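You operate a simulated robot arm through the tools that you are given. There is no shell and no other tool.

The job below is to be done with a simulated two-armed robot. You get a single attempt, and the scene is never put back.

Task
Pick up the glue tube with one hand, pass it to the other hand and put it on the left end of the rotary machine.

It is judged by the outcome, as a careful person would: the job done as asked, and still so three seconds after it is handed in. It fails if anything else is knocked over, pushed out of place, dropped, spilled or broken.

Robot
Two 6-joint arms with two-finger grippers on one trunk, on a base that moves. Base frame: it is fixed to the floor where the robot stands at the start and does not move with it; the origin is under the middle of the robot, x ahead of it, y to its left, z up. Readings come in mm, degrees, newtons and seconds.
The left shoulder is at the start at [61, 143, 965], the right one opposite. With the tool pointing down near the work surface each hand reaches from about 100 to 620 mm from the robot's upright axis, wherever it stands, measured 20 degrees to its own side. Places, roughly: left end of the rotary machine [-1400, -2600, 800]. Payload 2.45 kg a hand.
Tool frame (each hand has its own): the origin (TCP) lies between the finger pads and is the grasp point; the fingertips stand 26 mm ahead of it; z points along the fingers, y is the line along which they close. The gripper opens to 96 mm; its body begins 69 mm behind the TCP.
Orientation is that of the tool frame in the base frame, as [roll, pitch, yaw] about the fixed x, y, z axes, in that order (R = Rz(yaw) Ry(pitch) Rx(roll)). With the fingers straight down and closing along the base's y, the tool's x points along the base's -x, its y along +y and its z along -z.

Tools
- The arms move only by the tool drive_tool. It takes "left_deltas", "right_deltas" or both (then of equal length, played together; a hand with none holds still); each is a list of rows, each a list of 7 numbers: the shift along the tool's x, y, z in units of 25 mm (1.0 is 25 mm), then the turn, a rotation vector about the tool's x, y, z in units of 6 degrees (1.0 is 6 degrees), then the opening, from 0 (shut) to 1 (fully open). In form: [[dx, dy, dz, wx, wy, wz, fingers], ...]. A call has 1 to 20 rows; each row shifts and turns the commanded pose from where the row before left it, along the tool's axes as they then stand. A call with a number of a shift or a turn outside -1 to 1 is refused whole. A row lasts 0.2 s, in which the tool goes at most 50 mm and 8.6 degrees; a call with a longer step from one row to the next is refused whole, and so is a gripper value outside its range. Where a pose cannot be reached the arm comes as near as it can. A force on the tool above 40 N (or 10 N above the force at the start of the call, whichever is more), or a blocked arm, ends the call early, and 0.2 s more pass. The fingers move at their own pace (about 79.9 mm/s each) and stop on an object; they squeeze with about 43 N. The grip force told is the motor's: it shows also when the fingers shut on nothing. Time passes only in rows, and 0.2 s behind the last, so rows that do not move let the fingers close. The reply holds the time, the measured pose of the TCP, the force on the tool along the base axes, the opening and the grip force, in the units named above and with some noise, with the torque about the TCP (base axes, N m) and any sound that the robot's microphone picked up.
- Cameras (640 x 400 px; columns grow to the right, rows downward): "scene" is now at [145.1, -18, 1579.4]; the picture's right is [-0.23, -0.97, 0.00], its down [-0.71, 0.16, -0.69] and it looks along [0.67, -0.15, -0.73] (base axes); focal length 270 px, centre (320, 200). "left" rides on the left gripper at [82, -3, -98] in its tool frame; the picture's right is [0.04, 1.00, 0.00], its down [-0.73, 0.03, -0.68] and it looks along [-0.68, 0.03, 0.73] (tool axes); focal length 256 px, centre (320, 200). "right" rides on the right gripper at [82, 3, -98] in its tool frame; the picture's right is [-0.04, 1.00, 0.00], its down [-0.73, -0.03, -0.68] and it looks along [-0.68, -0.03, 0.73] (tool axes); focal length 256 px, centre (320, 200).
- snapshot(camera): a new picture of that camera. No time passes.
- move_column(by): slides the trunk up (or, below 0, down) by that many mm; the arms and the scene camera ride with it, the base frame stays. It gives what a move gives, with no picture.
- base_move(legs): drives the robot by 1 to 6 legs, each [ahead, turn to the left] in mm and degrees, along the robot's own axes; the way and the turn of a leg run together, so that a leg with both is an arc; at most 1500 mm and 180 degrees a leg. The arms and the cameras ride along, it lands a little off, and it stops where it bumps. It gives what a move gives.
- aim_head(pan, tilt): turns the head with the scene camera to pan (to the left, within 86 degrees either way) and tilt (down, from -29 to 69), counted from straight ahead of the robot. It gives what a move gives.
- locate(camera, pixels): for up to 12 pixels [column, row] of the newest picture of that camera ("zoom" is the newest enlarged one), the place [x, y, z] in the base frame of the surface seen there, good to about 2 mm, but the place of the scene camera against the robot may be out by one fixed shift of up to 12 mm in any direction. No time passes.
- inspect(camera, box): a new picture of the part [left, top, right, bottom] of that camera's present view, enlarged. No time passes.
- hand_in(): hands the job in; it is judged then, once.

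Leave the grippers open and the arms clear of the work at the hand-in unless told otherwise.

The tools are called after ">>>" by a JSON object that holds its "api" and its "payload". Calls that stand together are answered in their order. drive_tool: Moves the arms, as the interface text tells. Its arguments: {"type":"object","properties":{"left_deltas":{"type":"array","items":{"type":"array","items":{"type":"number"}}},"right_deltas":{"type":"array","items":{"type":"array","items":{"type":"number"}}}},"required":[]} The other tools are called the same way: move_column (by) moves the trunk up or down; base_move (legs) drives the base; aim_head (pan, tilt) turns the head that bears the scene camera; snapshot (camera) takes a picture; locate (camera, pixels) gives the place of the surface under pixels of a picture; inspect (camera, box) takes an enlarged picture of a part of a camera's view; hand_in () hands the job in.

At the start:

```text
time: 0.0
left_eef_pos: [406.6, 176.2, 999.7]
left_orientation: [-180.0, 0.0, 179.7]
left_wrist_force: [0.7, -0.5, -0.9]
left_wrist_torque: [-0.01, 0.06, 0.0]
left_gripper_width: 96.0
left_finger_force: 0.1
right_eef_pos: [381.1, -206.5, 1359.9]
right_orientation: [-179.9, 0.0, 179.7]
right_wrist_force: [-0.6, -0.3, 0.6]
right_wrist_torque: [0.03, 0.02, 0.01]
right_gripper_width: 96.0
right_finger_force: 0.0
trunk travel left (down, up): [-590.0, 0.0]
robot x, y, heading: [0.1, 2.7, 0.1]
head pan, tilt (commanded): [-13.0, 46.7]
```

scene: 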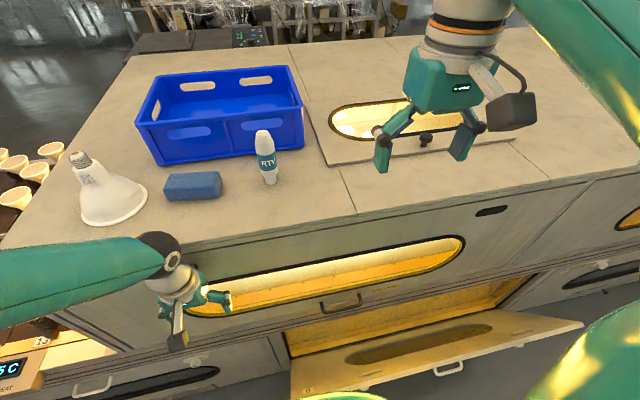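
right: 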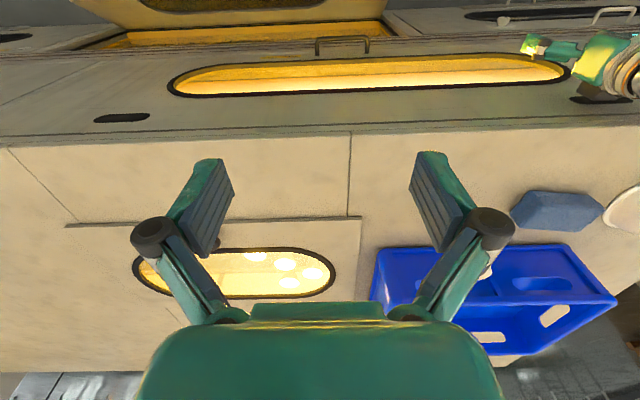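
left: 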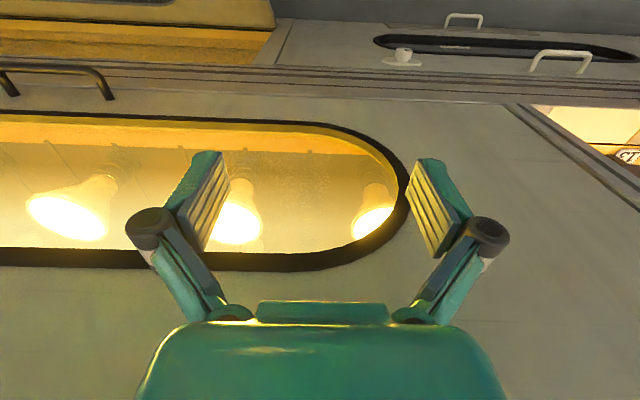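

I see a white tube with a teal "RTV" label near (266,158) in the scene picture, standing on the bench beside a blue crate and a blue block. I'll locate the tube and its surroundings and enlarge the view.

>>> {"api": "locate", "payload": {"camera": "scene", "pixels": [[264, 134], [266, 150], [268, 165], [270, 183], [258, 160], [276, 160], [222, 190], [300, 150], [304, 115], [150, 122], [355, 210], [200, 235]]}}

>>> {"api": "inspect", "payload": {"camera": "scene", "box": [200, 100, 360, 200]}}

```text
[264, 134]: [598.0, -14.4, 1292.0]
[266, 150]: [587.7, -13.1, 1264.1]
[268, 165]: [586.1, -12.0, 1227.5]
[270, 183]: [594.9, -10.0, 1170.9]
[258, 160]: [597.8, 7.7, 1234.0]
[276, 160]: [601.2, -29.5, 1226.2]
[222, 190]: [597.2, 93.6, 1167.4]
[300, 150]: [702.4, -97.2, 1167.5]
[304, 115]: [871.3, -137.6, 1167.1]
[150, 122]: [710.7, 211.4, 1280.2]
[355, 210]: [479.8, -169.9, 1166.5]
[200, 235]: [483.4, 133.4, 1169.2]
```

```text
4.00 times, centred on (280, 150) of scene
```

zoom: 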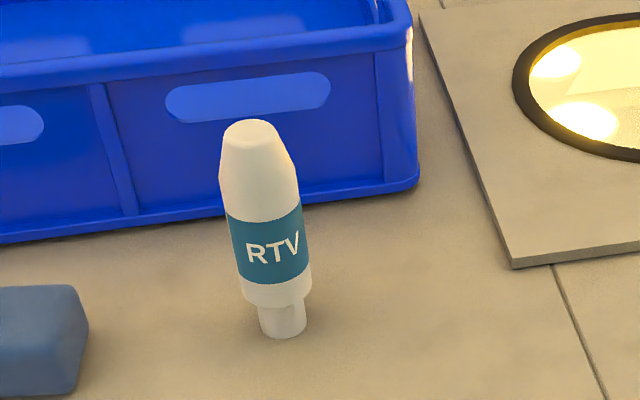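

The tube stands cap-down at about (605, -11), spanning z 1168 to 1295 and about 40 mm thick. Before I plan, I'll turn the head to the right to look towards the rotary machine.

>>> {"api": "aim_head", "payload": {"pan": -86, "tilt": 20}}

>>> {"api": "snapshot", "payload": {"camera": "scene"}}

```text
time: 1.4
left_eef_pos: [406.5, 176.1, 998.9]
left_orientation: [179.9, 0.0, 179.7]
left_wrist_force: [-0.2, -0.3, 0.5]
left_wrist_torque: [-0.04, 0.03, -0.03]
left_gripper_width: 96.0
left_finger_force: 0.1
right_eef_pos: [383.2, -206.2, 1359.8]
right_orientation: [180.0, 0.0, 179.7]
right_wrist_force: [0.3, 0.2, 0.1]
right_wrist_torque: [0.01, 0.0, 0.04]
right_gripper_width: 96.3
right_finger_force: 0.1
trunk travel left (down, up): [-590.0, 0.0]
robot x, y, heading: [2.4, -1.7, -0.2]
head pan, tilt (commanded): [-85.9, 20.0]
```

```text
taken
```

scene: 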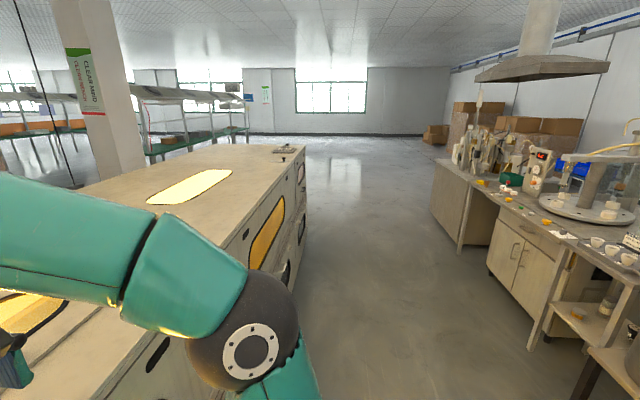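

The rotary machine looks to be the turntable device at the right edge, around (590,200). I'll enlarge that part and locate a few points on it.

>>> {"api": "inspect", "payload": {"camera": "scene", "box": [440, 110, 640, 260]}}

>>> {"api": "locate", "payload": {"camera": "scene", "pixels": [[590, 208], [550, 200], [545, 222], [600, 240], [625, 262], [530, 170], [475, 180], [440, 160], [300, 150], [275, 165], [570, 250], [500, 205]]}}

```text
2.67 times, centred on (540, 185) of scene
```

zoom: 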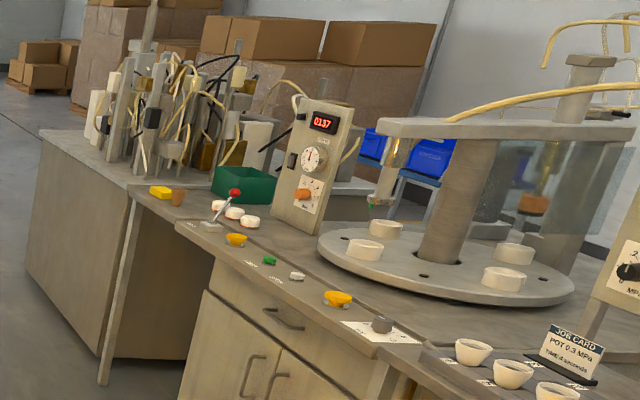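

```text
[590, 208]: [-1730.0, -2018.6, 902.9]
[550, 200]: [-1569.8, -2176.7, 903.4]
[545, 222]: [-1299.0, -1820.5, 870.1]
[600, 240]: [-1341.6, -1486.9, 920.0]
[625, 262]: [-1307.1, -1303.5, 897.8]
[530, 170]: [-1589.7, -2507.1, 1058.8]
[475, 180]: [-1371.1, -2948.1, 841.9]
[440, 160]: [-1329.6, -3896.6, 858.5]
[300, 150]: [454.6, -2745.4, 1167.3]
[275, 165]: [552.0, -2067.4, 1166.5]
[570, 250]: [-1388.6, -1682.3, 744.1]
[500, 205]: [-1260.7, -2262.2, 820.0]
```

The machine with the turntable lies across the aisle behind me and to the right. First I'll look back at the tube, and measure the right gripper's fingers through its own camera.

>>> {"api": "aim_head", "payload": {"pan": -10, "tilt": 45}}

>>> {"api": "snapshot", "payload": {"camera": "scene"}}

>>> {"api": "snapshot", "payload": {"camera": "right"}}

>>> {"api": "locate", "payload": {"camera": "right", "pixels": [[432, 158], [447, 160], [415, 180], [447, 250], [470, 240], [460, 200], [210, 165], [230, 190], [215, 245], [485, 230], [320, 330], [260, 310]]}}

```text
time: 2.9
left_eef_pos: [407.3, 176.2, 999.6]
left_orientation: [179.9, 0.1, 179.6]
left_wrist_force: [-0.4, -0.4, 0.0]
left_wrist_torque: [0.02, -0.01, -0.02]
left_gripper_width: 95.9
left_finger_force: 0.1
right_eef_pos: [381.8, -206.0, 1359.5]
right_orientation: [180.0, 0.0, 179.7]
right_wrist_force: [0.5, -0.4, 0.0]
right_wrist_torque: [0.02, -0.03, 0.01]
right_gripper_width: 95.9
right_finger_force: 0.1
trunk travel left (down, up): [-590.0, 0.0]
robot x, y, heading: [-0.4, -0.4, 0.1]
head pan, tilt (commanded): [-10.0, 45.0]
```

```text
taken
```

scene: 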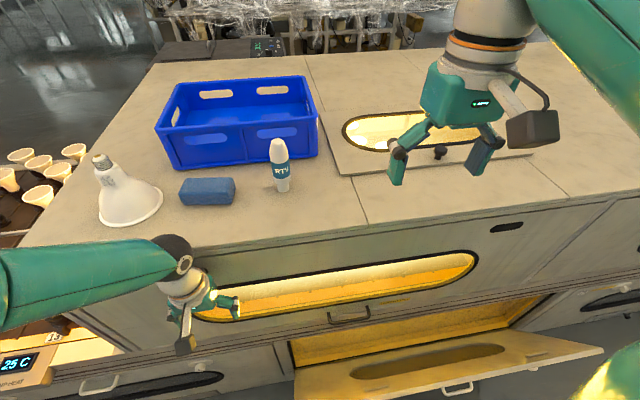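

```text
taken
```

right: 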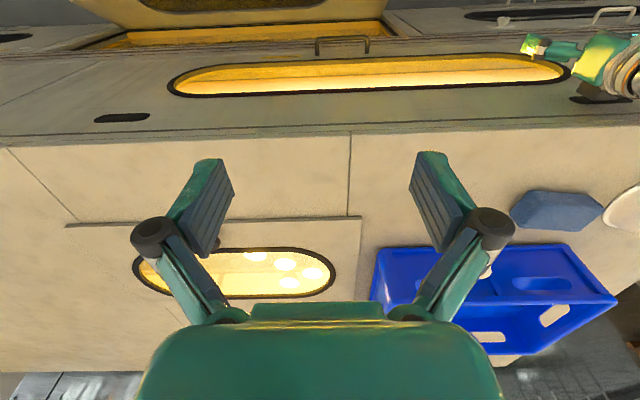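

```text
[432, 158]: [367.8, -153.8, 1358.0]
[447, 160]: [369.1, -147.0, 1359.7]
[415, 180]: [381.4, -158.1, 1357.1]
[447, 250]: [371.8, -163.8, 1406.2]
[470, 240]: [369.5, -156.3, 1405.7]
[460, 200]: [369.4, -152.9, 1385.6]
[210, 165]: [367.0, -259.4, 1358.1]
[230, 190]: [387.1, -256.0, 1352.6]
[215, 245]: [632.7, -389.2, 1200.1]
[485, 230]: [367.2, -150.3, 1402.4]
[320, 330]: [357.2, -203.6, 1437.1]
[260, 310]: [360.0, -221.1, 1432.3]
```

The fingers are about 28 mm broad and the gripper body about 50 mm thick. Now I'll find the bench's front edge and measure the tube more exactly from the scene view.

>>> {"api": "locate", "payload": {"camera": "right", "pixels": [[348, 138], [348, 130], [348, 115], [250, 140], [335, 40], [490, 270], [110, 118]]}}

>>> {"api": "inspect", "payload": {"camera": "scene", "box": [240, 120, 340, 210]}}

>>> {"api": "locate", "payload": {"camera": "scene", "pixels": [[278, 141], [271, 158], [288, 158], [280, 172], [282, 189], [236, 190], [318, 152], [318, 110], [300, 230], [300, 240], [430, 372], [530, 135]]}}

```text
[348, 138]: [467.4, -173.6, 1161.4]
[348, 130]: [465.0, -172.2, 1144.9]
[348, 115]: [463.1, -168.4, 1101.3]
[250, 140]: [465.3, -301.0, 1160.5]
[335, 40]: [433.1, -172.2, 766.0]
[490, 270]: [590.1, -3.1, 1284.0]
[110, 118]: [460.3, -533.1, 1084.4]
```

```text
4.44 times, centred on (290, 165) of scene
```

zoom: 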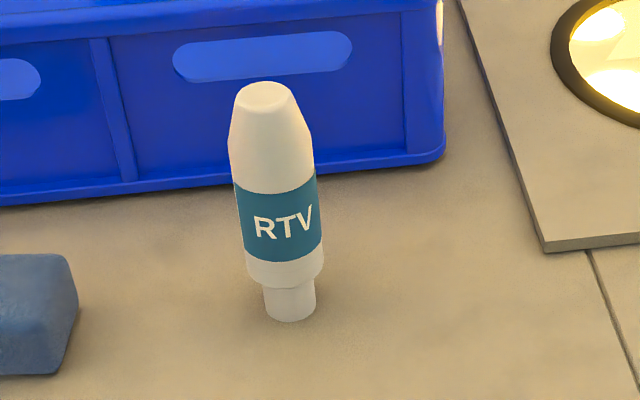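

```text
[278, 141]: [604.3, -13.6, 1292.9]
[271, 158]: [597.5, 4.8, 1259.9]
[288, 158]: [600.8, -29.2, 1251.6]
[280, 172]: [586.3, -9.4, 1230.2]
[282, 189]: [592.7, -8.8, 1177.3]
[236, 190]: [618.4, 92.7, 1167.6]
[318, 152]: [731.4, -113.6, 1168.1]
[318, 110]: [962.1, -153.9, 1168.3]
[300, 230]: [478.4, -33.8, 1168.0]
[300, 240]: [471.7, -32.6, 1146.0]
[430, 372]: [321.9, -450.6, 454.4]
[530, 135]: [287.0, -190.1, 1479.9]
```

The tube axis is roughly (605, -10) and the bench edge is at x≈466. I'll tilt the right hand 45° forward in place, well above the bench, so it can grasp the tube low and from the front, and so its camera sees the tube.

>>> {"api": "drive_tool", "payload": {"right_deltas": [[0, 0, 0, 0, -1, 0, 1], [0, 0, 0, 0, -1, 0, 1], [0, 0, 0, 0, -1, 0, 1], [0, 0, 0, 0, -1, 0, 1], [0, 0, 0, 0, -1, 0, 1], [0, 0, 0, 0, -1, 0, 1], [0, 0, 0, 0, -1, 0, 1], [0, 0, 0, 0, -0.5, 0, 1], [0, 0, 0, 0, 0, 0, 1]]}}

>>> {"api": "snapshot", "payload": {"camera": "right"}}

>>> {"api": "snapshot", "payload": {"camera": "scene"}}

```text
time: 4.9
left_eef_pos: [407.1, 176.3, 999.8]
left_orientation: [180.0, 0.0, 179.8]
left_wrist_force: [0.4, -0.2, 0.3]
left_wrist_torque: [0.03, -0.01, 0.02]
left_gripper_width: 96.1
left_finger_force: 0.1
right_eef_pos: [381.1, -207.0, 1360.7]
right_orientation: [-180.0, 44.9, 179.8]
right_wrist_force: [0.0, 0.3, -0.6]
right_wrist_torque: [-0.01, -0.01, 0.01]
right_gripper_width: 95.8
right_finger_force: 0.1
trunk travel left (down, up): [-590.0, 0.0]
robot x, y, heading: [-1.8, 1.6, -0.2]
head pan, tilt (commanded): [-10.0, 45.0]
```

```text
taken
```

right: 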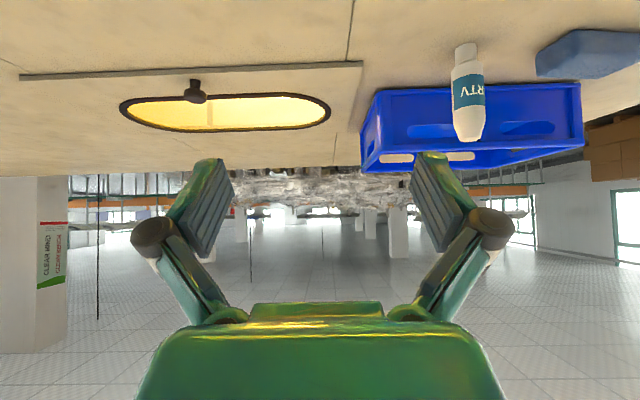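

```text
taken
```

scene: 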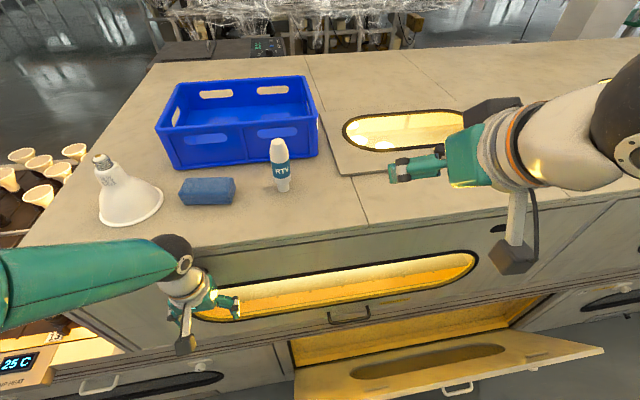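

The tilt was reached as commanded. The tube now shows at (467,90) in the right camera, with its cap at (466,48). I'll locate its edges there.

>>> {"api": "locate", "payload": {"camera": "right", "pixels": [[468, 90], [454, 90], [482, 90], [467, 60], [467, 47], [468, 110], [468, 135], [459, 50], [474, 50], [466, 30], [545, 65], [420, 145]]}}

>>> {"api": "inspect", "payload": {"camera": "right", "box": [420, 20, 520, 160]}}

```text
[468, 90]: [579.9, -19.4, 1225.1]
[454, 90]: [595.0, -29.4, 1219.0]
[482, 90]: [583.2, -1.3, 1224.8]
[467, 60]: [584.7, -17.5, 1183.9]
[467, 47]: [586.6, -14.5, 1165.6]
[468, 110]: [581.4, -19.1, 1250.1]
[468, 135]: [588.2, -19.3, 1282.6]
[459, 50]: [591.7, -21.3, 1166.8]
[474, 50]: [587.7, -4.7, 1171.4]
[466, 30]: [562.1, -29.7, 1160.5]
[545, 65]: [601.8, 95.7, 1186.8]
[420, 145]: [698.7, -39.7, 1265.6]
```

```text
2.86 times, centred on (470, 90) of right
```

zoom: 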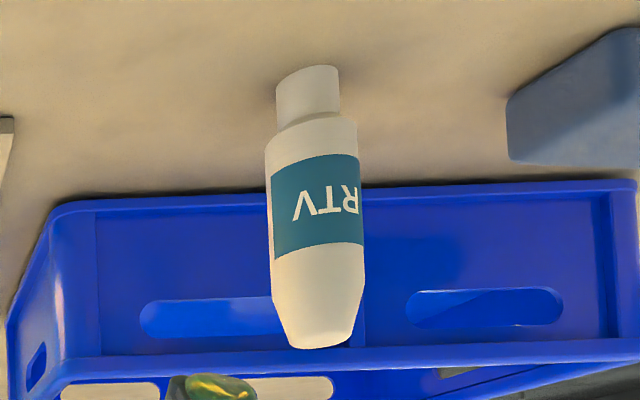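

The right camera puts the tube axis at about (596, -10). The table is at z≈1164, the straight body runs from 1188 to 1268, and the tube is about 37 mm across. I'll bring the right hand sideways to y=-10, then forward to a stand-off about 110 mm short of the grasp along the tool axis.

>>> {"api": "drive_tool", "payload": {"right_deltas": [[0, 0.985, 0, 0, 0, 0, 1], [0, 0.985, 0, 0, 0, 0, 1], [0, 0.985, 0, 0, 0, 0, 1], [0, 0.985, 0, 0, 0, 0, 1], [0, 0.985, 0, 0, 0, 0, 1], [0, 0.985, 0, 0, 0, 0, 1], [0, 0.985, 0, 0, 0, 0, 1], [0, 0.985, 0, 0, 0, 0, 1], [-0.238, 0, 0.869, 0, 0, 0, 1], [-0.238, 0, 0.869, 0, 0, 0, 1], [-0.238, 0, 0.869, 0, 0, 0, 1], [-0.238, 0, 0.869, 0, 0, 0, 1], [-0.238, 0, 0.869, 0, 0, 0, 1], [-0.238, 0, 0.869, 0, 0, 0, 1], [-0.238, 0, 0.869, 0, 0, 0, 1], [0, 0, 0, 0, 0, 0, 1]]}}

>>> {"api": "snapshot", "payload": {"camera": "right"}}

>>> {"api": "snapshot", "payload": {"camera": "scene"}}

```text
time: 8.3
left_eef_pos: [406.5, 176.2, 1000.0]
left_orientation: [-180.0, 0.0, 179.7]
left_wrist_force: [-0.4, 0.2, 0.2]
left_wrist_torque: [0.01, -0.02, 0.01]
left_gripper_width: 95.8
left_finger_force: 0.1
right_eef_pos: [517.4, -10.0, 1281.2]
right_orientation: [-179.9, 45.0, 179.8]
right_wrist_force: [0.0, -0.9, 0.2]
right_wrist_torque: [-0.01, 0.0, 0.02]
right_gripper_width: 95.8
right_finger_force: 0.0
trunk travel left (down, up): [-590.0, 0.0]
robot x, y, heading: [-2.9, -1.2, -0.0]
head pan, tilt (commanded): [-10.0, 45.0]
```

```text
taken
```

right: 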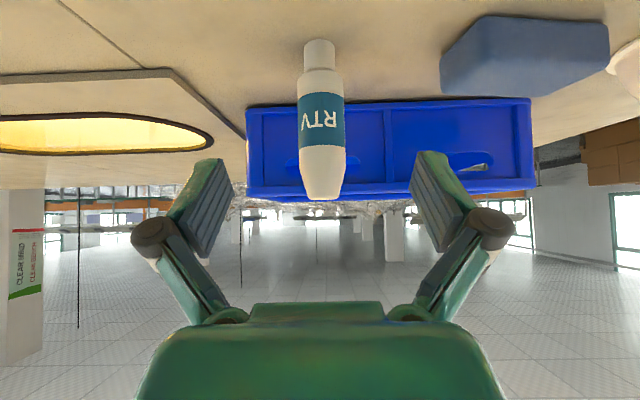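

```text
taken
```

scene: 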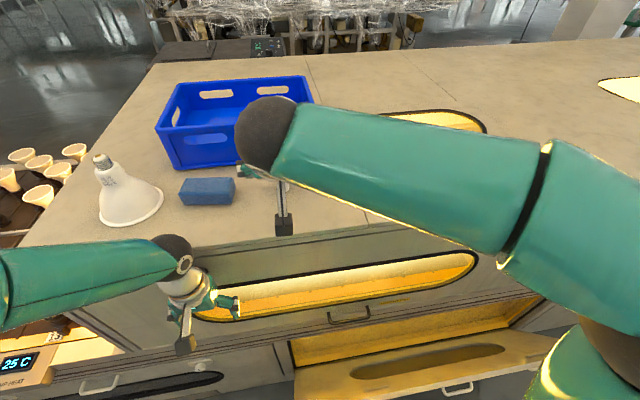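

The tube sits midway between the fingers, at column 321 with the pads at 233 and 410. I'll check its position from this closer view.

>>> {"api": "locate", "payload": {"camera": "right", "pixels": [[321, 120], [321, 60], [319, 45], [323, 170], [323, 192], [300, 120], [343, 120], [318, 42], [321, 75], [505, 60]]}}

```text
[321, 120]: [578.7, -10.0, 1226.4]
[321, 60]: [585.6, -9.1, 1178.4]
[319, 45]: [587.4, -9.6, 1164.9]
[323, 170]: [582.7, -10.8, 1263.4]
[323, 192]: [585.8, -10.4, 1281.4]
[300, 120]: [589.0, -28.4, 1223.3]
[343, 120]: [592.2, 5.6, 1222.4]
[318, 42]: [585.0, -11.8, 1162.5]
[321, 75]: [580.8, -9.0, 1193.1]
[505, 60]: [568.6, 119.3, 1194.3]
```

The axis is confirmed at (597, -10). I'll go in 109 mm along the tool axis to the grasp at z≈1206, with the fingers still open.

>>> {"api": "drive_tool", "payload": {"right_deltas": [[-0.02, 0, 0.73, 0, 0, 0, 1], [-0.02, 0, 0.73, 0, 0, 0, 1], [-0.02, 0, 0.73, 0, 0, 0, 1], [-0.02, 0, 0.73, 0, 0, 0, 1], [-0.02, 0, 0.73, 0, 0, 0, 1], [-0.02, 0, 0.73, 0, 0, 0, 1], [0, 0, 0, 0, 0, 0, 1]]}}

>>> {"api": "snapshot", "payload": {"camera": "right"}}

```text
time: 9.9
left_eef_pos: [406.5, 175.8, 999.4]
left_orientation: [-180.0, 0.1, 179.7]
left_wrist_force: [0.0, -0.3, 0.0]
left_wrist_torque: [0.03, -0.02, 0.0]
left_gripper_width: 96.0
left_finger_force: 0.1
right_eef_pos: [597.5, -10.1, 1206.0]
right_orientation: [-180.0, 45.0, 179.6]
right_wrist_force: [-0.8, -0.3, 0.2]
right_wrist_torque: [-0.03, 0.0, 0.0]
right_gripper_width: 96.2
right_finger_force: 0.0
trunk travel left (down, up): [-590.0, 0.0]
robot x, y, heading: [-0.9, -1.6, -0.0]
head pan, tilt (commanded): [-10.0, 45.0]
```

```text
taken
```

right: 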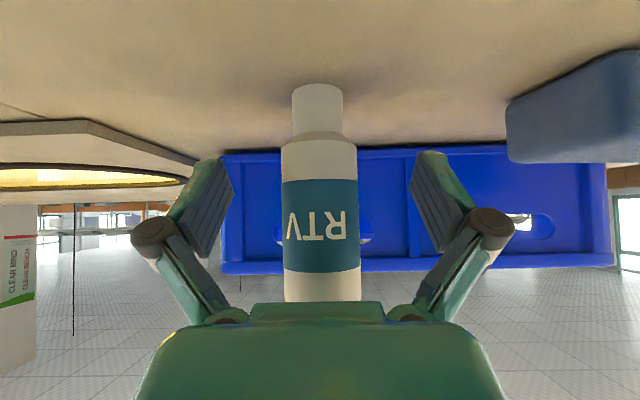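

The tube is centred between the open pads and nothing has been touched. I'll close the right fingers on it.

>>> {"api": "drive_tool", "payload": {"right_deltas": [[0, 0, 0, 0, 0, 0, 0.6], [0, 0, 0, 0, 0, 0, 0.45], [0, 0, 0, 0, 0, 0, 0.3], [0, 0, 0, 0, 0, 0, 0], [0, 0, 0, 0, 0, 0, 0], [0, 0, 0, 0, 0, 0, 0]]}}

>>> {"api": "snapshot", "payload": {"camera": "right"}}

```text
time: 11.3
left_eef_pos: [407.1, 175.0, 998.8]
left_orientation: [-180.0, 0.0, 179.7]
left_wrist_force: [-0.2, 0.6, -0.8]
left_wrist_torque: [0.0, 0.01, 0.0]
left_gripper_width: 95.7
left_finger_force: 0.0
right_eef_pos: [597.7, -10.9, 1206.6]
right_orientation: [180.0, 45.0, 179.7]
right_wrist_force: [0.1, -0.6, 0.4]
right_wrist_torque: [0.0, 0.0, -0.01]
right_gripper_width: 35.7
right_finger_force: 43.0
trunk travel left (down, up): [-590.0, 0.0]
robot x, y, heading: [-0.2, 0.7, -0.3]
head pan, tilt (commanded): [-10.0, 45.0]
```

```text
taken
```

right: 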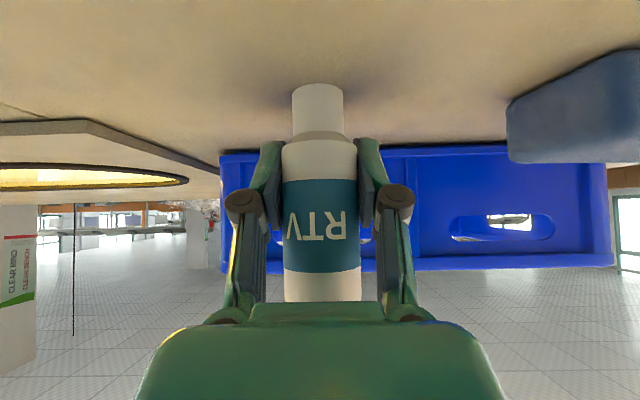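

The grip holds at 35.7 mm wide with 43 N. I'll lift straight up 50 mm, then draw back and up along the tool axis.

>>> {"api": "drive_tool", "payload": {"right_deltas": [[-0.35, 0, -0.35, 0, 0, 0, 0], [-0.71, 0, -0.71, 0, 0, 0, 0], [-0.71, 0, -0.71, 0, 0, 0, 0], [0, 0, -0.9, 0, 0, 0, 0], [0, 0, -0.9, 0, 0, 0, 0], [0, 0, -0.9, 0, 0, 0, 0], [0, 0, -0.9, 0, 0, 0, 0], [0, 0, -0.9, 0, 0, 0, 0], [0, 0, 0, 0, 0, 0, 0]]}}

>>> {"api": "snapshot", "payload": {"camera": "right"}}

>>> {"api": "snapshot", "payload": {"camera": "scene"}}

```text
time: 13.3
left_eef_pos: [406.6, 175.8, 999.5]
left_orientation: [180.0, -0.2, 179.7]
left_wrist_force: [-0.1, -0.5, -0.4]
left_wrist_torque: [0.03, 0.04, 0.0]
left_gripper_width: 95.8
left_finger_force: 0.2
right_eef_pos: [519.0, -9.0, 1348.7]
right_orientation: [-180.0, 44.9, 179.6]
right_wrist_force: [-0.1, -0.1, -0.8]
right_wrist_torque: [0.01, 0.02, 0.0]
right_gripper_width: 35.9
right_finger_force: 42.8
trunk travel left (down, up): [-590.0, 0.0]
robot x, y, heading: [0.2, -1.2, -0.2]
head pan, tilt (commanded): [-10.0, 45.0]
```

```text
taken
```

right: 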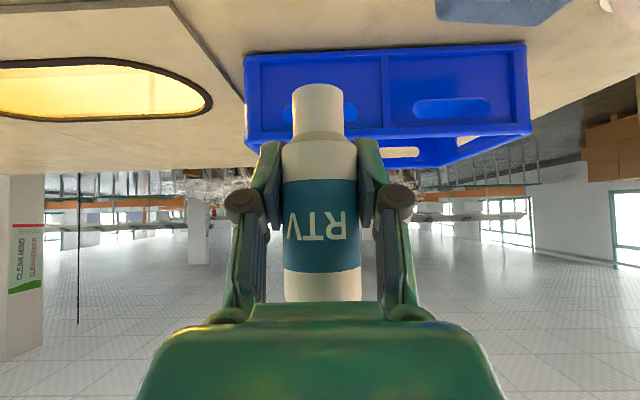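

```text
taken
```

scene: 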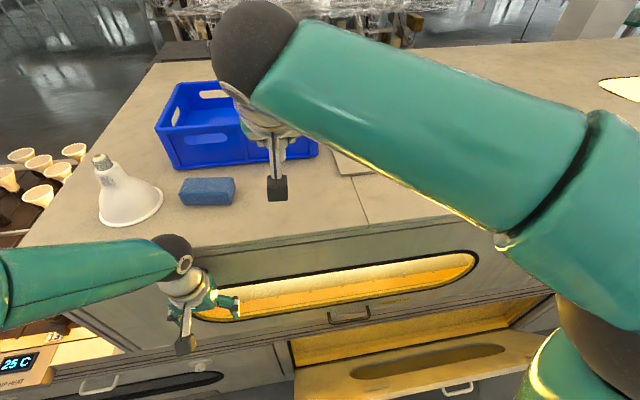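

The tube came up cleanly. Before I back the base off, I'll check what is on the left side.

>>> {"api": "aim_head", "payload": {"pan": 86, "tilt": 30}}

>>> {"api": "snapshot", "payload": {"camera": "scene"}}

```text
time: 15.1
left_eef_pos: [406.5, 174.0, 999.9]
left_orientation: [180.0, 0.0, 179.8]
left_wrist_force: [0.5, -0.4, -0.4]
left_wrist_torque: [0.01, -0.02, 0.01]
left_gripper_width: 96.0
left_finger_force: 0.0
right_eef_pos: [518.9, -10.2, 1349.4]
right_orientation: [180.0, 45.0, 179.7]
right_wrist_force: [0.0, -0.3, -1.0]
right_wrist_torque: [0.01, 0.02, 0.01]
right_gripper_width: 36.0
right_finger_force: 43.4
trunk travel left (down, up): [-590.0, 0.0]
robot x, y, heading: [1.8, -0.9, -0.2]
head pan, tilt (commanded): [85.9, 30.0]
```

```text
taken
```

scene: 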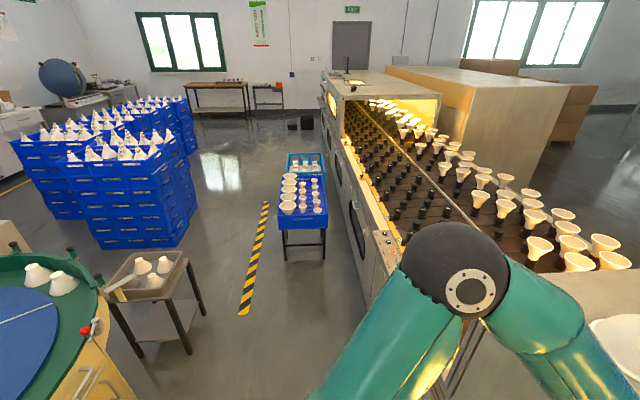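

On the left I see a conveyor, a small side table at (150,290) and a blue turntable at (40,320). I'll locate these so I know how much room there is for backing up and turning.

>>> {"api": "locate", "payload": {"camera": "scene", "pixels": [[105, 290], [180, 262], [205, 310], [60, 290], [110, 310], [30, 340], [130, 370], [285, 225], [325, 220], [265, 300], [95, 395], [375, 290]]}}

```text
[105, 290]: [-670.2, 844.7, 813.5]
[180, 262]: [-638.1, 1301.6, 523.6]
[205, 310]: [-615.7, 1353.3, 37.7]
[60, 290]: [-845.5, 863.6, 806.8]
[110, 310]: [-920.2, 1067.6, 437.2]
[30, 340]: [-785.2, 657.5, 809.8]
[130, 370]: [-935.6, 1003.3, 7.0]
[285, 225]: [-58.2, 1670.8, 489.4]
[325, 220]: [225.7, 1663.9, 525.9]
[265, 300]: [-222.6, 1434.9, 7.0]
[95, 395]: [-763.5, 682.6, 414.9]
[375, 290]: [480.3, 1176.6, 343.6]
```

The blue turntable starts around x≈-700 behind me on the left, so I must be careful when backing up. First I'll look down in front at the open flap and the base.

>>> {"api": "aim_head", "payload": {"pan": -40, "tilt": 65}}

>>> {"api": "snapshot", "payload": {"camera": "scene"}}

```text
time: 17.1
left_eef_pos: [407.0, 175.5, 999.5]
left_orientation: [179.9, 0.0, 179.8]
left_wrist_force: [-0.6, -0.1, 0.1]
left_wrist_torque: [-0.03, -0.02, 0.01]
left_gripper_width: 95.9
left_finger_force: 0.0
right_eef_pos: [518.9, -10.1, 1348.9]
right_orientation: [-180.0, 45.0, 179.7]
right_wrist_force: [0.1, 1.3, -1.1]
right_wrist_torque: [-0.01, 0.02, -0.03]
right_gripper_width: 35.8
right_finger_force: 43.0
trunk travel left (down, up): [-590.0, 0.0]
robot x, y, heading: [-0.7, -1.3, -0.2]
head pan, tilt (commanded): [-40.0, 65.0]
```

```text
taken
```

scene: 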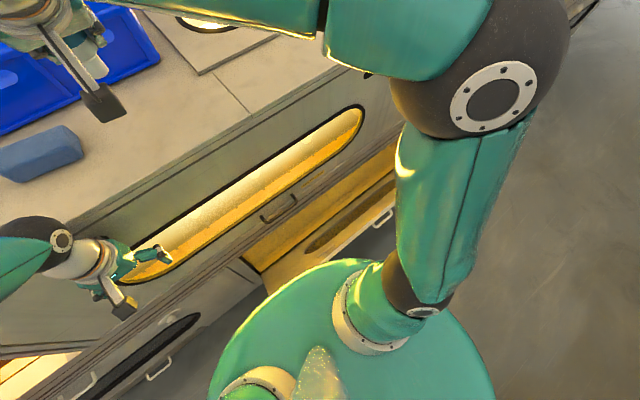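

I can see the green shoulder plate at (350,330) and part of the flap at (340,240). I'll locate their edges.

>>> {"api": "locate", "payload": {"camera": "scene", "pixels": [[345, 268], [480, 345], [225, 340], [300, 285], [285, 280], [385, 210], [345, 250], [560, 330], [520, 385], [230, 300], [440, 320], [100, 90]]}}

```text
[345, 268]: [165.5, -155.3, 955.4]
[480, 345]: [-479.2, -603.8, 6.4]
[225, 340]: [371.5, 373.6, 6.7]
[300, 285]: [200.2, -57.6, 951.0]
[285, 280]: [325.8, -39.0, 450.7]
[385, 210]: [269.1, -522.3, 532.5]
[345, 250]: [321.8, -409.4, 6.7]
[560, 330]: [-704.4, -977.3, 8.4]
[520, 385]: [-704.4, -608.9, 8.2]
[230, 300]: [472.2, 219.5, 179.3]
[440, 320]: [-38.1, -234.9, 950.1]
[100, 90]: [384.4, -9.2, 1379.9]
```

The shoulder plate has a radius of about 230 mm, the flap edge is at x≈270–325, and the floor is clear to my right and behind. I'll back the base straight off by 200 mm so the handover happens in free air, away from the bench.

>>> {"api": "base_move", "payload": {"legs": [[-200, 0]]}}

>>> {"api": "aim_head", "payload": {"pan": 0, "tilt": 50}}

>>> {"api": "snapshot", "payload": {"camera": "scene"}}

>>> {"api": "snapshot", "payload": {"camera": "left"}}

```text
time: 18.7
left_eef_pos: [204.5, 175.7, 999.6]
left_orientation: [180.0, 0.0, 179.6]
left_wrist_force: [0.1, -1.1, 0.8]
left_wrist_torque: [0.03, -0.03, -0.02]
left_gripper_width: 96.0
left_finger_force: 0.1
right_eef_pos: [316.2, -9.8, 1349.3]
right_orientation: [-180.0, 45.0, 179.6]
right_wrist_force: [-1.3, -0.6, -0.3]
right_wrist_torque: [-0.02, -0.02, -0.01]
right_gripper_width: 35.9
right_finger_force: 43.1
trunk travel left (down, up): [-590.0, 0.0]
robot x, y, heading: [-201.3, 0.3, -0.2]
head pan, tilt (commanded): [-40.0, 65.0]
```

```text
time: 19.8
left_eef_pos: [207.1, 175.9, 1000.9]
left_orientation: [180.0, 0.0, 179.7]
left_wrist_force: [0.3, 0.4, 0.1]
left_wrist_torque: [0.03, -0.03, 0.0]
left_gripper_width: 96.1
left_finger_force: 0.0
right_eef_pos: [318.5, -11.4, 1349.3]
right_orientation: [180.0, 45.0, 179.6]
right_wrist_force: [0.9, -0.9, -0.8]
right_wrist_torque: [0.01, 0.0, 0.01]
right_gripper_width: 35.9
right_finger_force: 42.5
trunk travel left (down, up): [-590.0, 0.0]
robot x, y, heading: [-201.2, -1.0, -0.2]
head pan, tilt (commanded): [0.0, 50.0]
```

```text
taken
```

scene: 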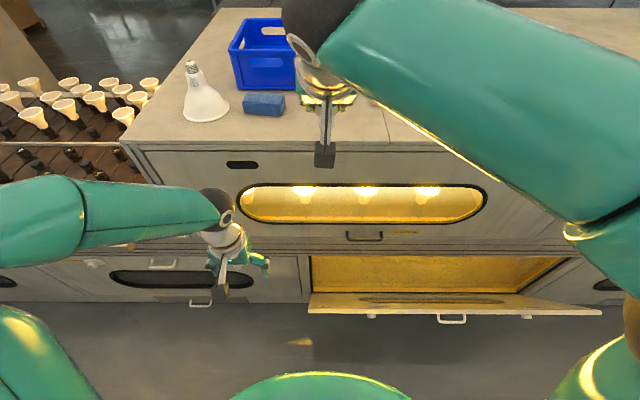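

```text
taken
```

left: 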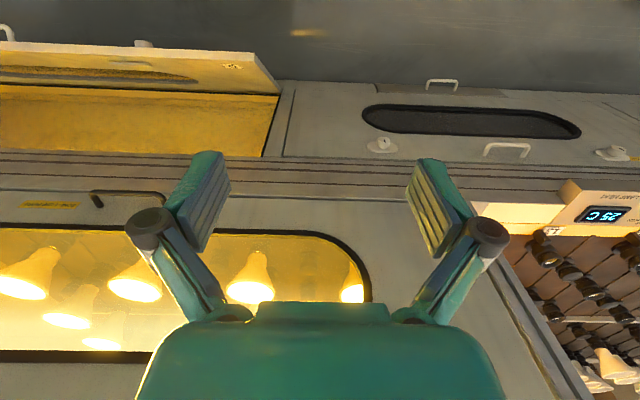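

The base is now at x≈-201. The plan is that the right hand holds the tube low with its tool coming from the right, and the left hand takes it from above with its camera facing away. First I'll lower and retract the right hand to about (199, -60, 1120).

>>> {"api": "drive_tool", "payload": {"right_deltas": [[0.984, -0.2, 0.312, 0, 0, 0, 0], [0.984, -0.2, 0.312, 0, 0, 0, 0], [0.984, -0.2, 0.312, 0, 0, 0, 0], [0.984, -0.2, 0.312, 0, 0, 0, 0], [0.984, -0.2, 0.312, 0, 0, 0, 0], [0.984, -0.2, 0.312, 0, 0, 0, 0], [0.984, -0.2, 0.312, 0, 0, 0, 0], [0.984, -0.2, 0.312, 0, 0, 0, 0], [0.984, -0.2, 0.312, 0, 0, 0, 0], [0.984, -0.2, 0.312, 0, 0, 0, 0], [0, 0, 0, 0, 0, 0, 0]]}}

>>> {"api": "snapshot", "payload": {"camera": "scene"}}

```text
time: 22.2
left_eef_pos: [206.6, 175.3, 998.9]
left_orientation: [179.9, 0.0, 179.6]
left_wrist_force: [-0.3, 0.2, 0.3]
left_wrist_torque: [-0.01, 0.01, -0.03]
left_gripper_width: 95.8
left_finger_force: 0.0
right_eef_pos: [199.0, -59.7, 1119.8]
right_orientation: [180.0, 44.9, 179.5]
right_wrist_force: [0.0, -0.2, -0.2]
right_wrist_torque: [0.04, 0.01, 0.01]
right_gripper_width: 36.0
right_finger_force: 43.2
trunk travel left (down, up): [-590.0, 0.0]
robot x, y, heading: [-198.8, -0.3, -0.2]
head pan, tilt (commanded): [0.0, 50.0]
```

```text
taken
```

scene: 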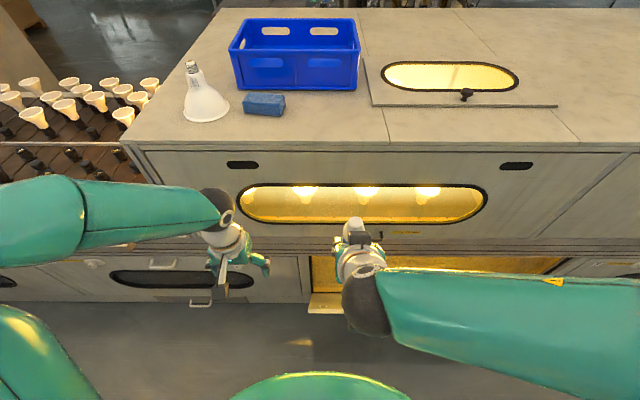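

The bench items are all where they were. Now I'll yaw the right hand 45° leftward about the vertical, keeping the tube upright.

>>> {"api": "drive_tool", "payload": {"right_deltas": [[0, 0, 0, -0.707, 0, -0.707, 0], [0, 0, 0, -0.707, 0, -0.707, 0], [0, 0, 0, -0.707, 0, -0.707, 0], [0, 0, 0, -0.707, 0, -0.707, 0], [0, 0, 0, -0.707, 0, -0.707, 0], [0, 0, 0, -0.707, 0, -0.707, 0], [0, 0, 0, -0.707, 0, -0.707, 0], [0, 0, 0, -0.354, 0, -0.354, 0], [0, 0, 0, 0, 0, 0, 0]]}}

>>> {"api": "snapshot", "payload": {"camera": "scene"}}

```text
time: 24.2
left_eef_pos: [206.6, 175.0, 999.8]
left_orientation: [-180.0, -0.1, 179.6]
left_wrist_force: [0.8, -0.1, 0.5]
left_wrist_torque: [-0.03, 0.01, -0.04]
left_gripper_width: 96.0
left_finger_force: 0.1
right_eef_pos: [198.2, -60.3, 1117.3]
right_orientation: [179.8, 44.2, -140.4]
right_wrist_force: [-0.7, -0.2, -0.6]
right_wrist_torque: [0.01, 0.02, 0.02]
right_gripper_width: 35.9
right_finger_force: 43.5
right hand out of reach, approached as far as the arm can: row 7
trunk travel left (down, up): [-590.0, 0.0]
robot x, y, heading: [-199.4, 2.0, -0.4]
head pan, tilt (commanded): [0.0, 50.0]
```

```text
taken
```

scene: 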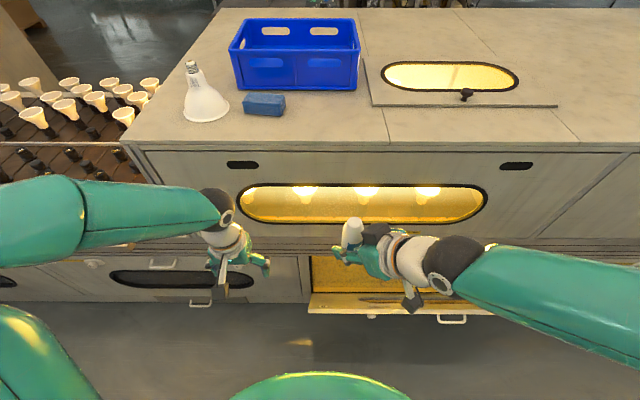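

The right hand can yaw about 40° before its limit, which is enough. The tube is upright and visible at (352,232). I'll ease the right hand 3° off the limit. At the same time I'll raise the left hand to z≈1290 with some sideways clearance, and start turning it about its own axis so its camera will face away from the right gripper.

>>> {"api": "drive_tool", "payload": {"left_deltas": [[0, 0.2, -0.97, 0, 0, 0, 1], [0, 0.2, -0.97, 0, 0, 0, 1], [0, 0.2, -0.97, 0, 0, 0, 1], [0, 0.2, -0.97, 0, 0, 0, 1], [0, 0.2, -0.97, 0, 0, 0, 1], [0, 0, -0.97, 0, 0, 0, 1], [0, 0, -0.97, 0, 0, 0, 1], [0, 0, -0.97, 0, 0, 0, 1], [0, 0, -0.97, 0, 0, 0, 1], [0, 0, -0.97, 0, 0, 0, 1], [0, 0, -0.97, 0, 0, 0, 1], [0, 0, -0.97, 0, 0, 0, 1], [0, 0, 0, 0, 0, 1, 1], [0, 0, 0, 0, 0, 1, 1], [0, 0, 0, 0, 0, 1, 1], [0, 0, 0, 0, 0, 1, 1], [0, 0, 0, 0, 0, 1, 1], [0, 0, 0, 0, 0, 1, 1], [0, 0, 0, 0, 0, 1, 1], [0, 0, 0, 0, 0, 0, 1]], "right_deltas": [[0, 0, 0, 0.354, 0, 0.354, 0], [0, 0, 0, 0, 0, 0, 0], [0, 0, 0, 0, 0, 0, 0], [0, 0, 0, 0, 0, 0, 0], [0, 0, 0, 0, 0, 0, 0], [0, 0, 0, 0, 0, 0, 0], [0, 0, 0, 0, 0, 0, 0], [0, 0, 0, 0, 0, 0, 0], [0, 0, 0, 0, 0, 0, 0], [0, 0, 0, 0, 0, 0, 0], [0, 0, 0, 0, 0, 0, 0], [0, 0, 0, 0, 0, 0, 0], [0, 0, 0, 0, 0, 0, 0], [0, 0, 0, 0, 0, 0, 0], [0, 0, 0, 0, 0, 0, 0], [0, 0, 0, 0, 0, 0, 0], [0, 0, 0, 0, 0, 0, 0], [0, 0, 0, 0, 0, 0, 0], [0, 0, 0, 0, 0, 0, 0], [0, 0, 0, 0, 0, 0, 0]]}}

>>> {"api": "snapshot", "payload": {"camera": "scene"}}

```text
time: 28.4
left_eef_pos: [206.7, 200.7, 1289.2]
left_orientation: [-179.9, 0.0, 137.5]
left_wrist_force: [-1.0, -0.7, -0.5]
left_wrist_torque: [0.02, -0.01, -0.02]
left_gripper_width: 96.0
left_finger_force: 0.1
right_eef_pos: [198.5, -59.4, 1120.9]
right_orientation: [179.9, 44.3, -141.7]
right_wrist_force: [0.2, -0.1, -0.3]
right_wrist_torque: [0.01, -0.01, 0.0]
right_gripper_width: 36.0
right_finger_force: 43.1
trunk travel left (down, up): [-590.0, 0.0]
robot x, y, heading: [-201.4, -0.4, -0.3]
head pan, tilt (commanded): [0.0, 50.0]
```

```text
taken
```

scene: 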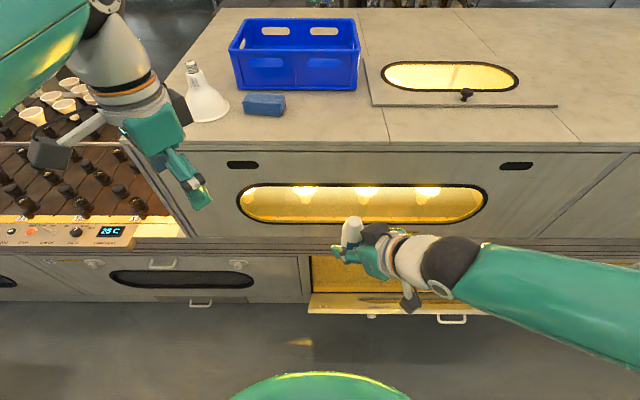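

The left hand turned 42° with no trouble. I'll carry on turning it about its own axis.

>>> {"api": "drive_tool", "payload": {"left_deltas": [[0, 0, 0, 0, 0, 1, 1], [0, 0, 0, 0, 0, 1, 1], [0, 0, 0, 0, 0, 1, 1], [0, 0, 0, 0, 0, 1, 1], [0, 0, 0, 0, 0, 1, 1], [0, 0, 0, 0, 0, 1, 1], [0, 0, 0, 0, 0, 1, 1], [0, 0, 0, 0, 0, 1, 1], [0, 0, 0, 0, 0, 1, 1], [0, 0, 0, 0, 0, 1, 1], [0, 0, 0, 0, 0, 1, 1], [0, 0, 0, 0, 0, 1, 1], [0, 0, 0, 0, 0, 1, 1], [0, 0, 0, 0, 0, 1, 1], [0, 0, 0, 0, 0, 1, 1], [0, 0, 0, 0, 0, 1, 1], [0, 0, 0, 0, 0, 0, 1]]}}

>>> {"api": "snapshot", "payload": {"camera": "scene"}}

>>> {"api": "snapshot", "payload": {"camera": "left"}}

```text
time: 32.0
left_eef_pos: [205.9, 200.1, 1290.8]
left_orientation: [179.8, 0.0, 41.6]
left_wrist_force: [-0.7, -0.6, -0.9]
left_wrist_torque: [-0.01, -0.02, -0.04]
left_gripper_width: 95.9
left_finger_force: 0.0
right_eef_pos: [198.7, -60.2, 1120.3]
right_orientation: [179.9, 44.3, -141.6]
right_wrist_force: [-0.1, -0.3, -1.7]
right_wrist_torque: [-0.01, -0.01, 0.02]
right_gripper_width: 36.2
right_finger_force: 42.8
trunk travel left (down, up): [-590.0, 0.0]
robot x, y, heading: [-204.3, -0.6, -0.1]
head pan, tilt (commanded): [0.0, 50.0]
```

```text
taken
```

scene: 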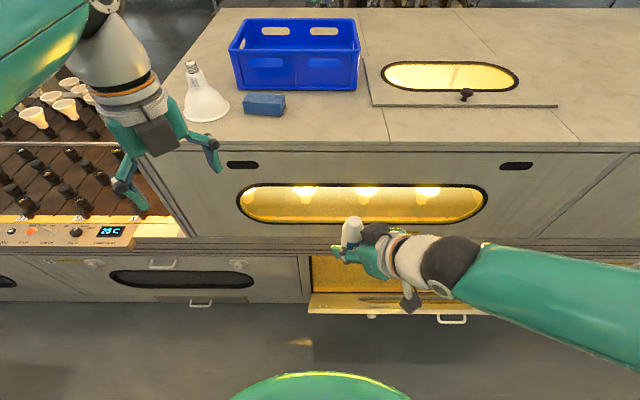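

```text
taken
```

left: 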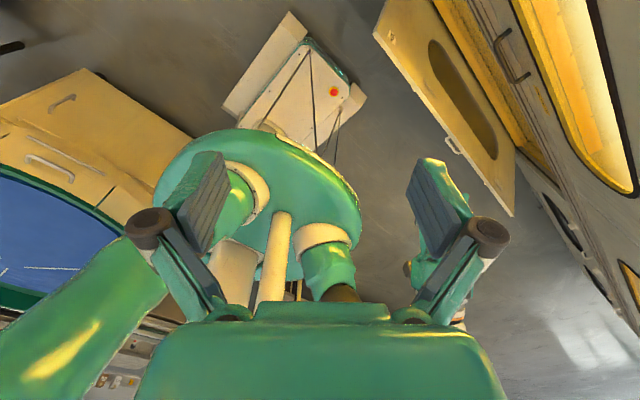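

The left hand now points down with its camera looking back over the robot. This view also shows my base at (290,90) and the blue turntable at left, so I'll measure both for driving later.

>>> {"api": "locate", "payload": {"camera": "left", "pixels": [[290, 15], [225, 110], [365, 95], [305, 40], [330, 130], [195, 135], [85, 70], [100, 205], [50, 185], [70, 270], [120, 320], [10, 100]]}}

```text
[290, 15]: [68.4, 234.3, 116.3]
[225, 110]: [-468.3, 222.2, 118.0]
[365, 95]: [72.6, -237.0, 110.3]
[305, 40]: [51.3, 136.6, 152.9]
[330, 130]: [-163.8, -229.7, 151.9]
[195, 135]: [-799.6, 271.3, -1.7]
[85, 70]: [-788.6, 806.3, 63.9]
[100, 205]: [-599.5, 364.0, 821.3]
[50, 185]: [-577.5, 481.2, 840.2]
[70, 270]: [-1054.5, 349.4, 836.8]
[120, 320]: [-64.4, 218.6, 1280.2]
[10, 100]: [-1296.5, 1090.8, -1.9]
```

Useful readings: my base is about 540 × 470 mm and low, and the turntable's nearest edge is at about x=-575. There is room to turn here. Now I'll bring the left hand sideways to a spot over the tube at about (199, -60, 1291), keeping its tips 60 mm above the tube top, and square its yaw with the right hand.

>>> {"api": "drive_tool", "payload": {"left_deltas": [[-0.647, 0.69, 0, 0, 0, 0, 1], [-0.647, 0.69, 0, 0, 0, 0, 1], [-0.647, 0.69, 0, 0, 0, 0, 1], [-0.647, 0.69, 0, 0, 0, 0, 1], [-0.647, 0.69, 0, 0, 0, 0, 1], [-0.647, 0.69, 0, 0, 0, 0, 1], [-0.647, 0.69, 0, 0, 0, 0, 1], [-0.647, 0.69, 0, 0, 0, 0, 1], [-0.647, 0.69, 0, 0, 0, 0, 1], [-0.647, 0.69, 0, 0, 0, 0, 1], [-0.647, 0.69, 0, 0, 0, 0, 1], [0, 0, 0, 0, 0, 0.53, 1], [0, 0, 0, 0, 0, 0, 1]]}}

>>> {"api": "snapshot", "payload": {"camera": "left"}}

>>> {"api": "snapshot", "payload": {"camera": "scene"}}

```text
time: 34.8
left_eef_pos: [197.7, -60.4, 1290.1]
left_orientation: [-180.0, 0.0, 38.3]
left_wrist_force: [0.1, -0.4, 0.0]
left_wrist_torque: [0.02, -0.01, 0.01]
left_gripper_width: 96.2
left_finger_force: 0.0
right_eef_pos: [199.1, -60.3, 1121.1]
right_orientation: [179.9, 44.5, -141.6]
right_wrist_force: [-0.1, -0.9, -0.8]
right_wrist_torque: [-0.01, -0.01, 0.01]
right_gripper_width: 35.9
right_finger_force: 43.2
trunk travel left (down, up): [-590.0, 0.0]
robot x, y, heading: [-202.3, 0.8, 0.2]
head pan, tilt (commanded): [0.0, 50.0]
```

```text
taken
```

left: 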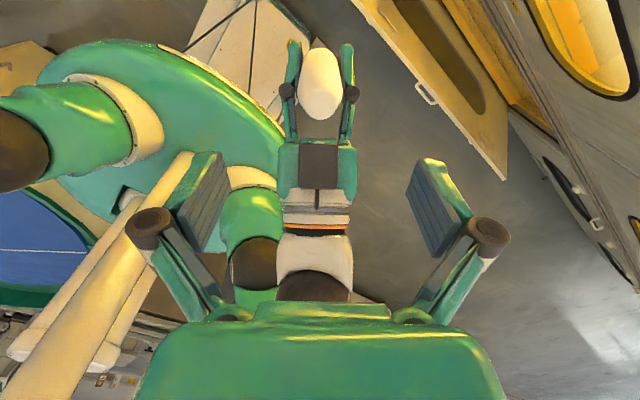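

```text
taken
```

scene: 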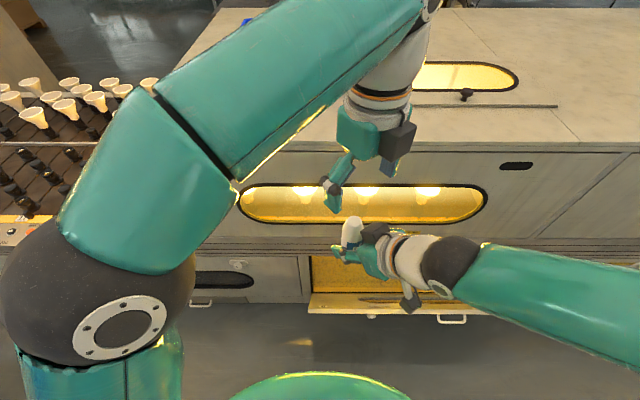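

The left camera shows the tube upright between the right fingers: tip at (322,105), far end near (318,55). I'll locate points on it and on the right gripper.

>>> {"api": "inspect", "payload": {"camera": "left", "box": [240, 20, 400, 150]}}

>>> {"api": "locate", "payload": {"camera": "left", "pixels": [[321, 105], [320, 115], [303, 75], [340, 75], [319, 52], [320, 85], [292, 90], [350, 90], [318, 160], [290, 160], [350, 160], [316, 200]]}}

```text
3.08 times, centred on (320, 85) of left
```

zoom: 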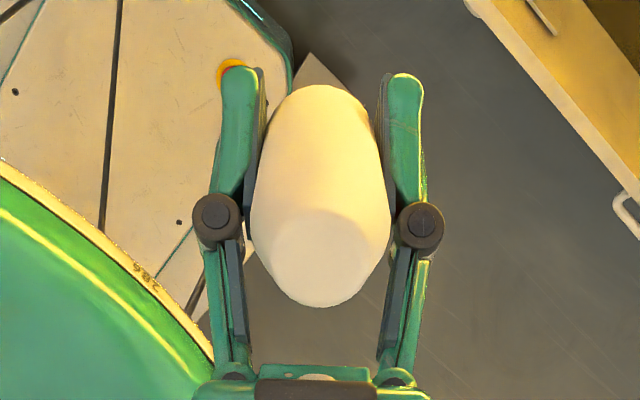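

```text
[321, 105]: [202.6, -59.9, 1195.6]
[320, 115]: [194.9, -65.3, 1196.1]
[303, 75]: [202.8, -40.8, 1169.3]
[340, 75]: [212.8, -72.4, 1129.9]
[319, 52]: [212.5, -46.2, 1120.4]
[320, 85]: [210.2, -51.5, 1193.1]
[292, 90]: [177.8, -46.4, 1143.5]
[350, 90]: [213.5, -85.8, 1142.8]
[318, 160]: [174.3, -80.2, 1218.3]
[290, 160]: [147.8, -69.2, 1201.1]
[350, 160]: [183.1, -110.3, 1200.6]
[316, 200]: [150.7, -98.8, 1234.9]
```

The tube's top face centre reads about (202, -59, 1195), almost directly above the right TCP. I'll check from the right camera that the tube hasn't shifted in its grip.

>>> {"api": "snapshot", "payload": {"camera": "right"}}

>>> {"api": "locate", "payload": {"camera": "right", "pixels": [[321, 220], [318, 90], [318, 120], [320, 290], [321, 260], [322, 180]]}}

```text
taken
```

right: 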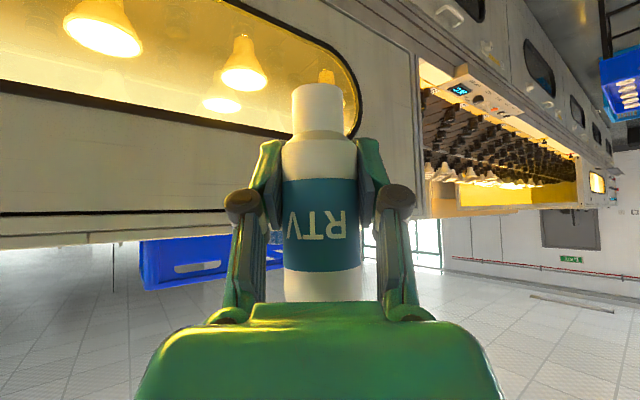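

```text
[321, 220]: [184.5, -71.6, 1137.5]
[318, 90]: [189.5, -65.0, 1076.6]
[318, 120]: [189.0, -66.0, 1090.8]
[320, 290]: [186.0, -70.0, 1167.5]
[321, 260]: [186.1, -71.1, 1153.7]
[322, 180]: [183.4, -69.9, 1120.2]
```

The tube hasn't shifted in the right grip. I'll move the left hand 8 mm along its own x, away from the right gripper, for finger clearance. Then it will come down the first 70 mm around the tube with open fingers.

>>> {"api": "drive_tool", "payload": {"left_deltas": [[0.32, 0.02, 0, 0, 0, 0, 1], [0, 0, 0.7, 0, 0, 0, 1], [0, 0, 0.7, 0, 0, 0, 1], [0, 0, 0.7, 0, 0, 0, 1], [0, 0, 0.7, 0, 0, 0, 1], [0, 0, 0, 0, 0, 0, 1]]}}

>>> {"api": "snapshot", "payload": {"camera": "left"}}

>>> {"api": "snapshot", "payload": {"camera": "right"}}

>>> {"api": "snapshot", "payload": {"camera": "scene"}}

```text
time: 36.2
left_eef_pos: [205.1, -55.2, 1220.4]
left_orientation: [179.9, 0.0, 38.4]
left_wrist_force: [0.3, 0.0, 0.6]
left_wrist_torque: [-0.02, 0.02, 0.0]
left_gripper_width: 95.9
left_finger_force: 0.1
right_eef_pos: [199.6, -59.8, 1120.2]
right_orientation: [179.9, 44.3, -141.7]
right_wrist_force: [0.0, -0.3, -0.1]
right_wrist_torque: [0.01, -0.01, 0.0]
right_gripper_width: 36.1
right_finger_force: 42.8
trunk travel left (down, up): [-590.0, 0.0]
robot x, y, heading: [-202.3, -2.7, -0.2]
head pan, tilt (commanded): [0.0, 50.0]
```

```text
taken
```

left: 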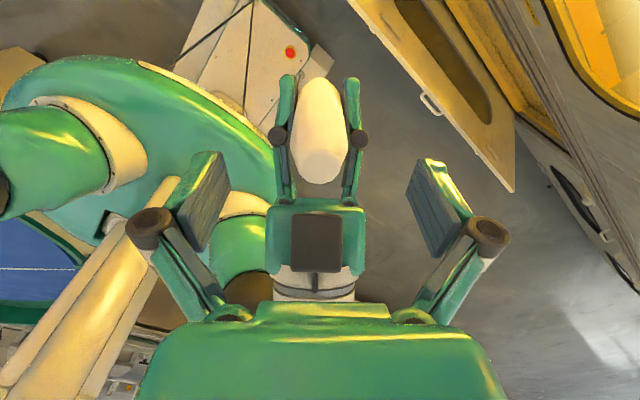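

```text
taken
```

right: 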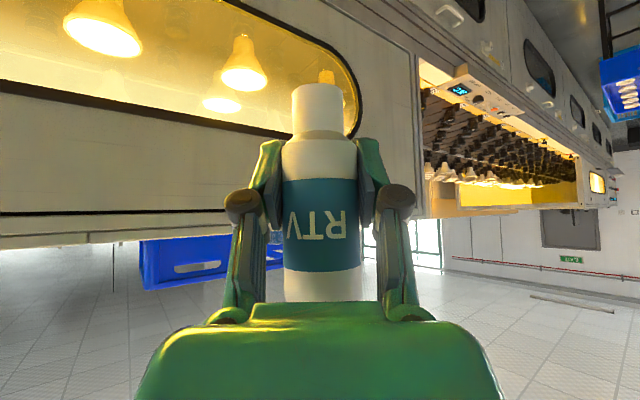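

```text
taken
```

scene: 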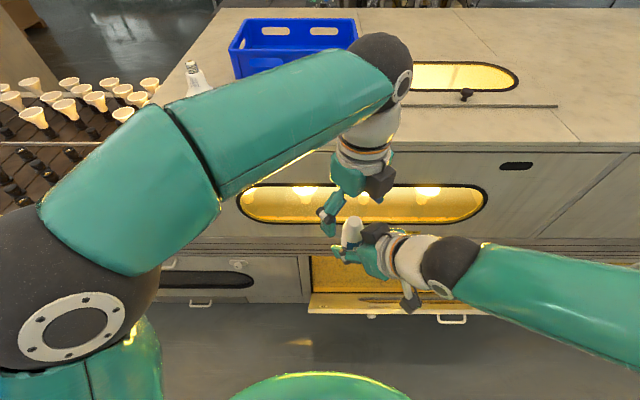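

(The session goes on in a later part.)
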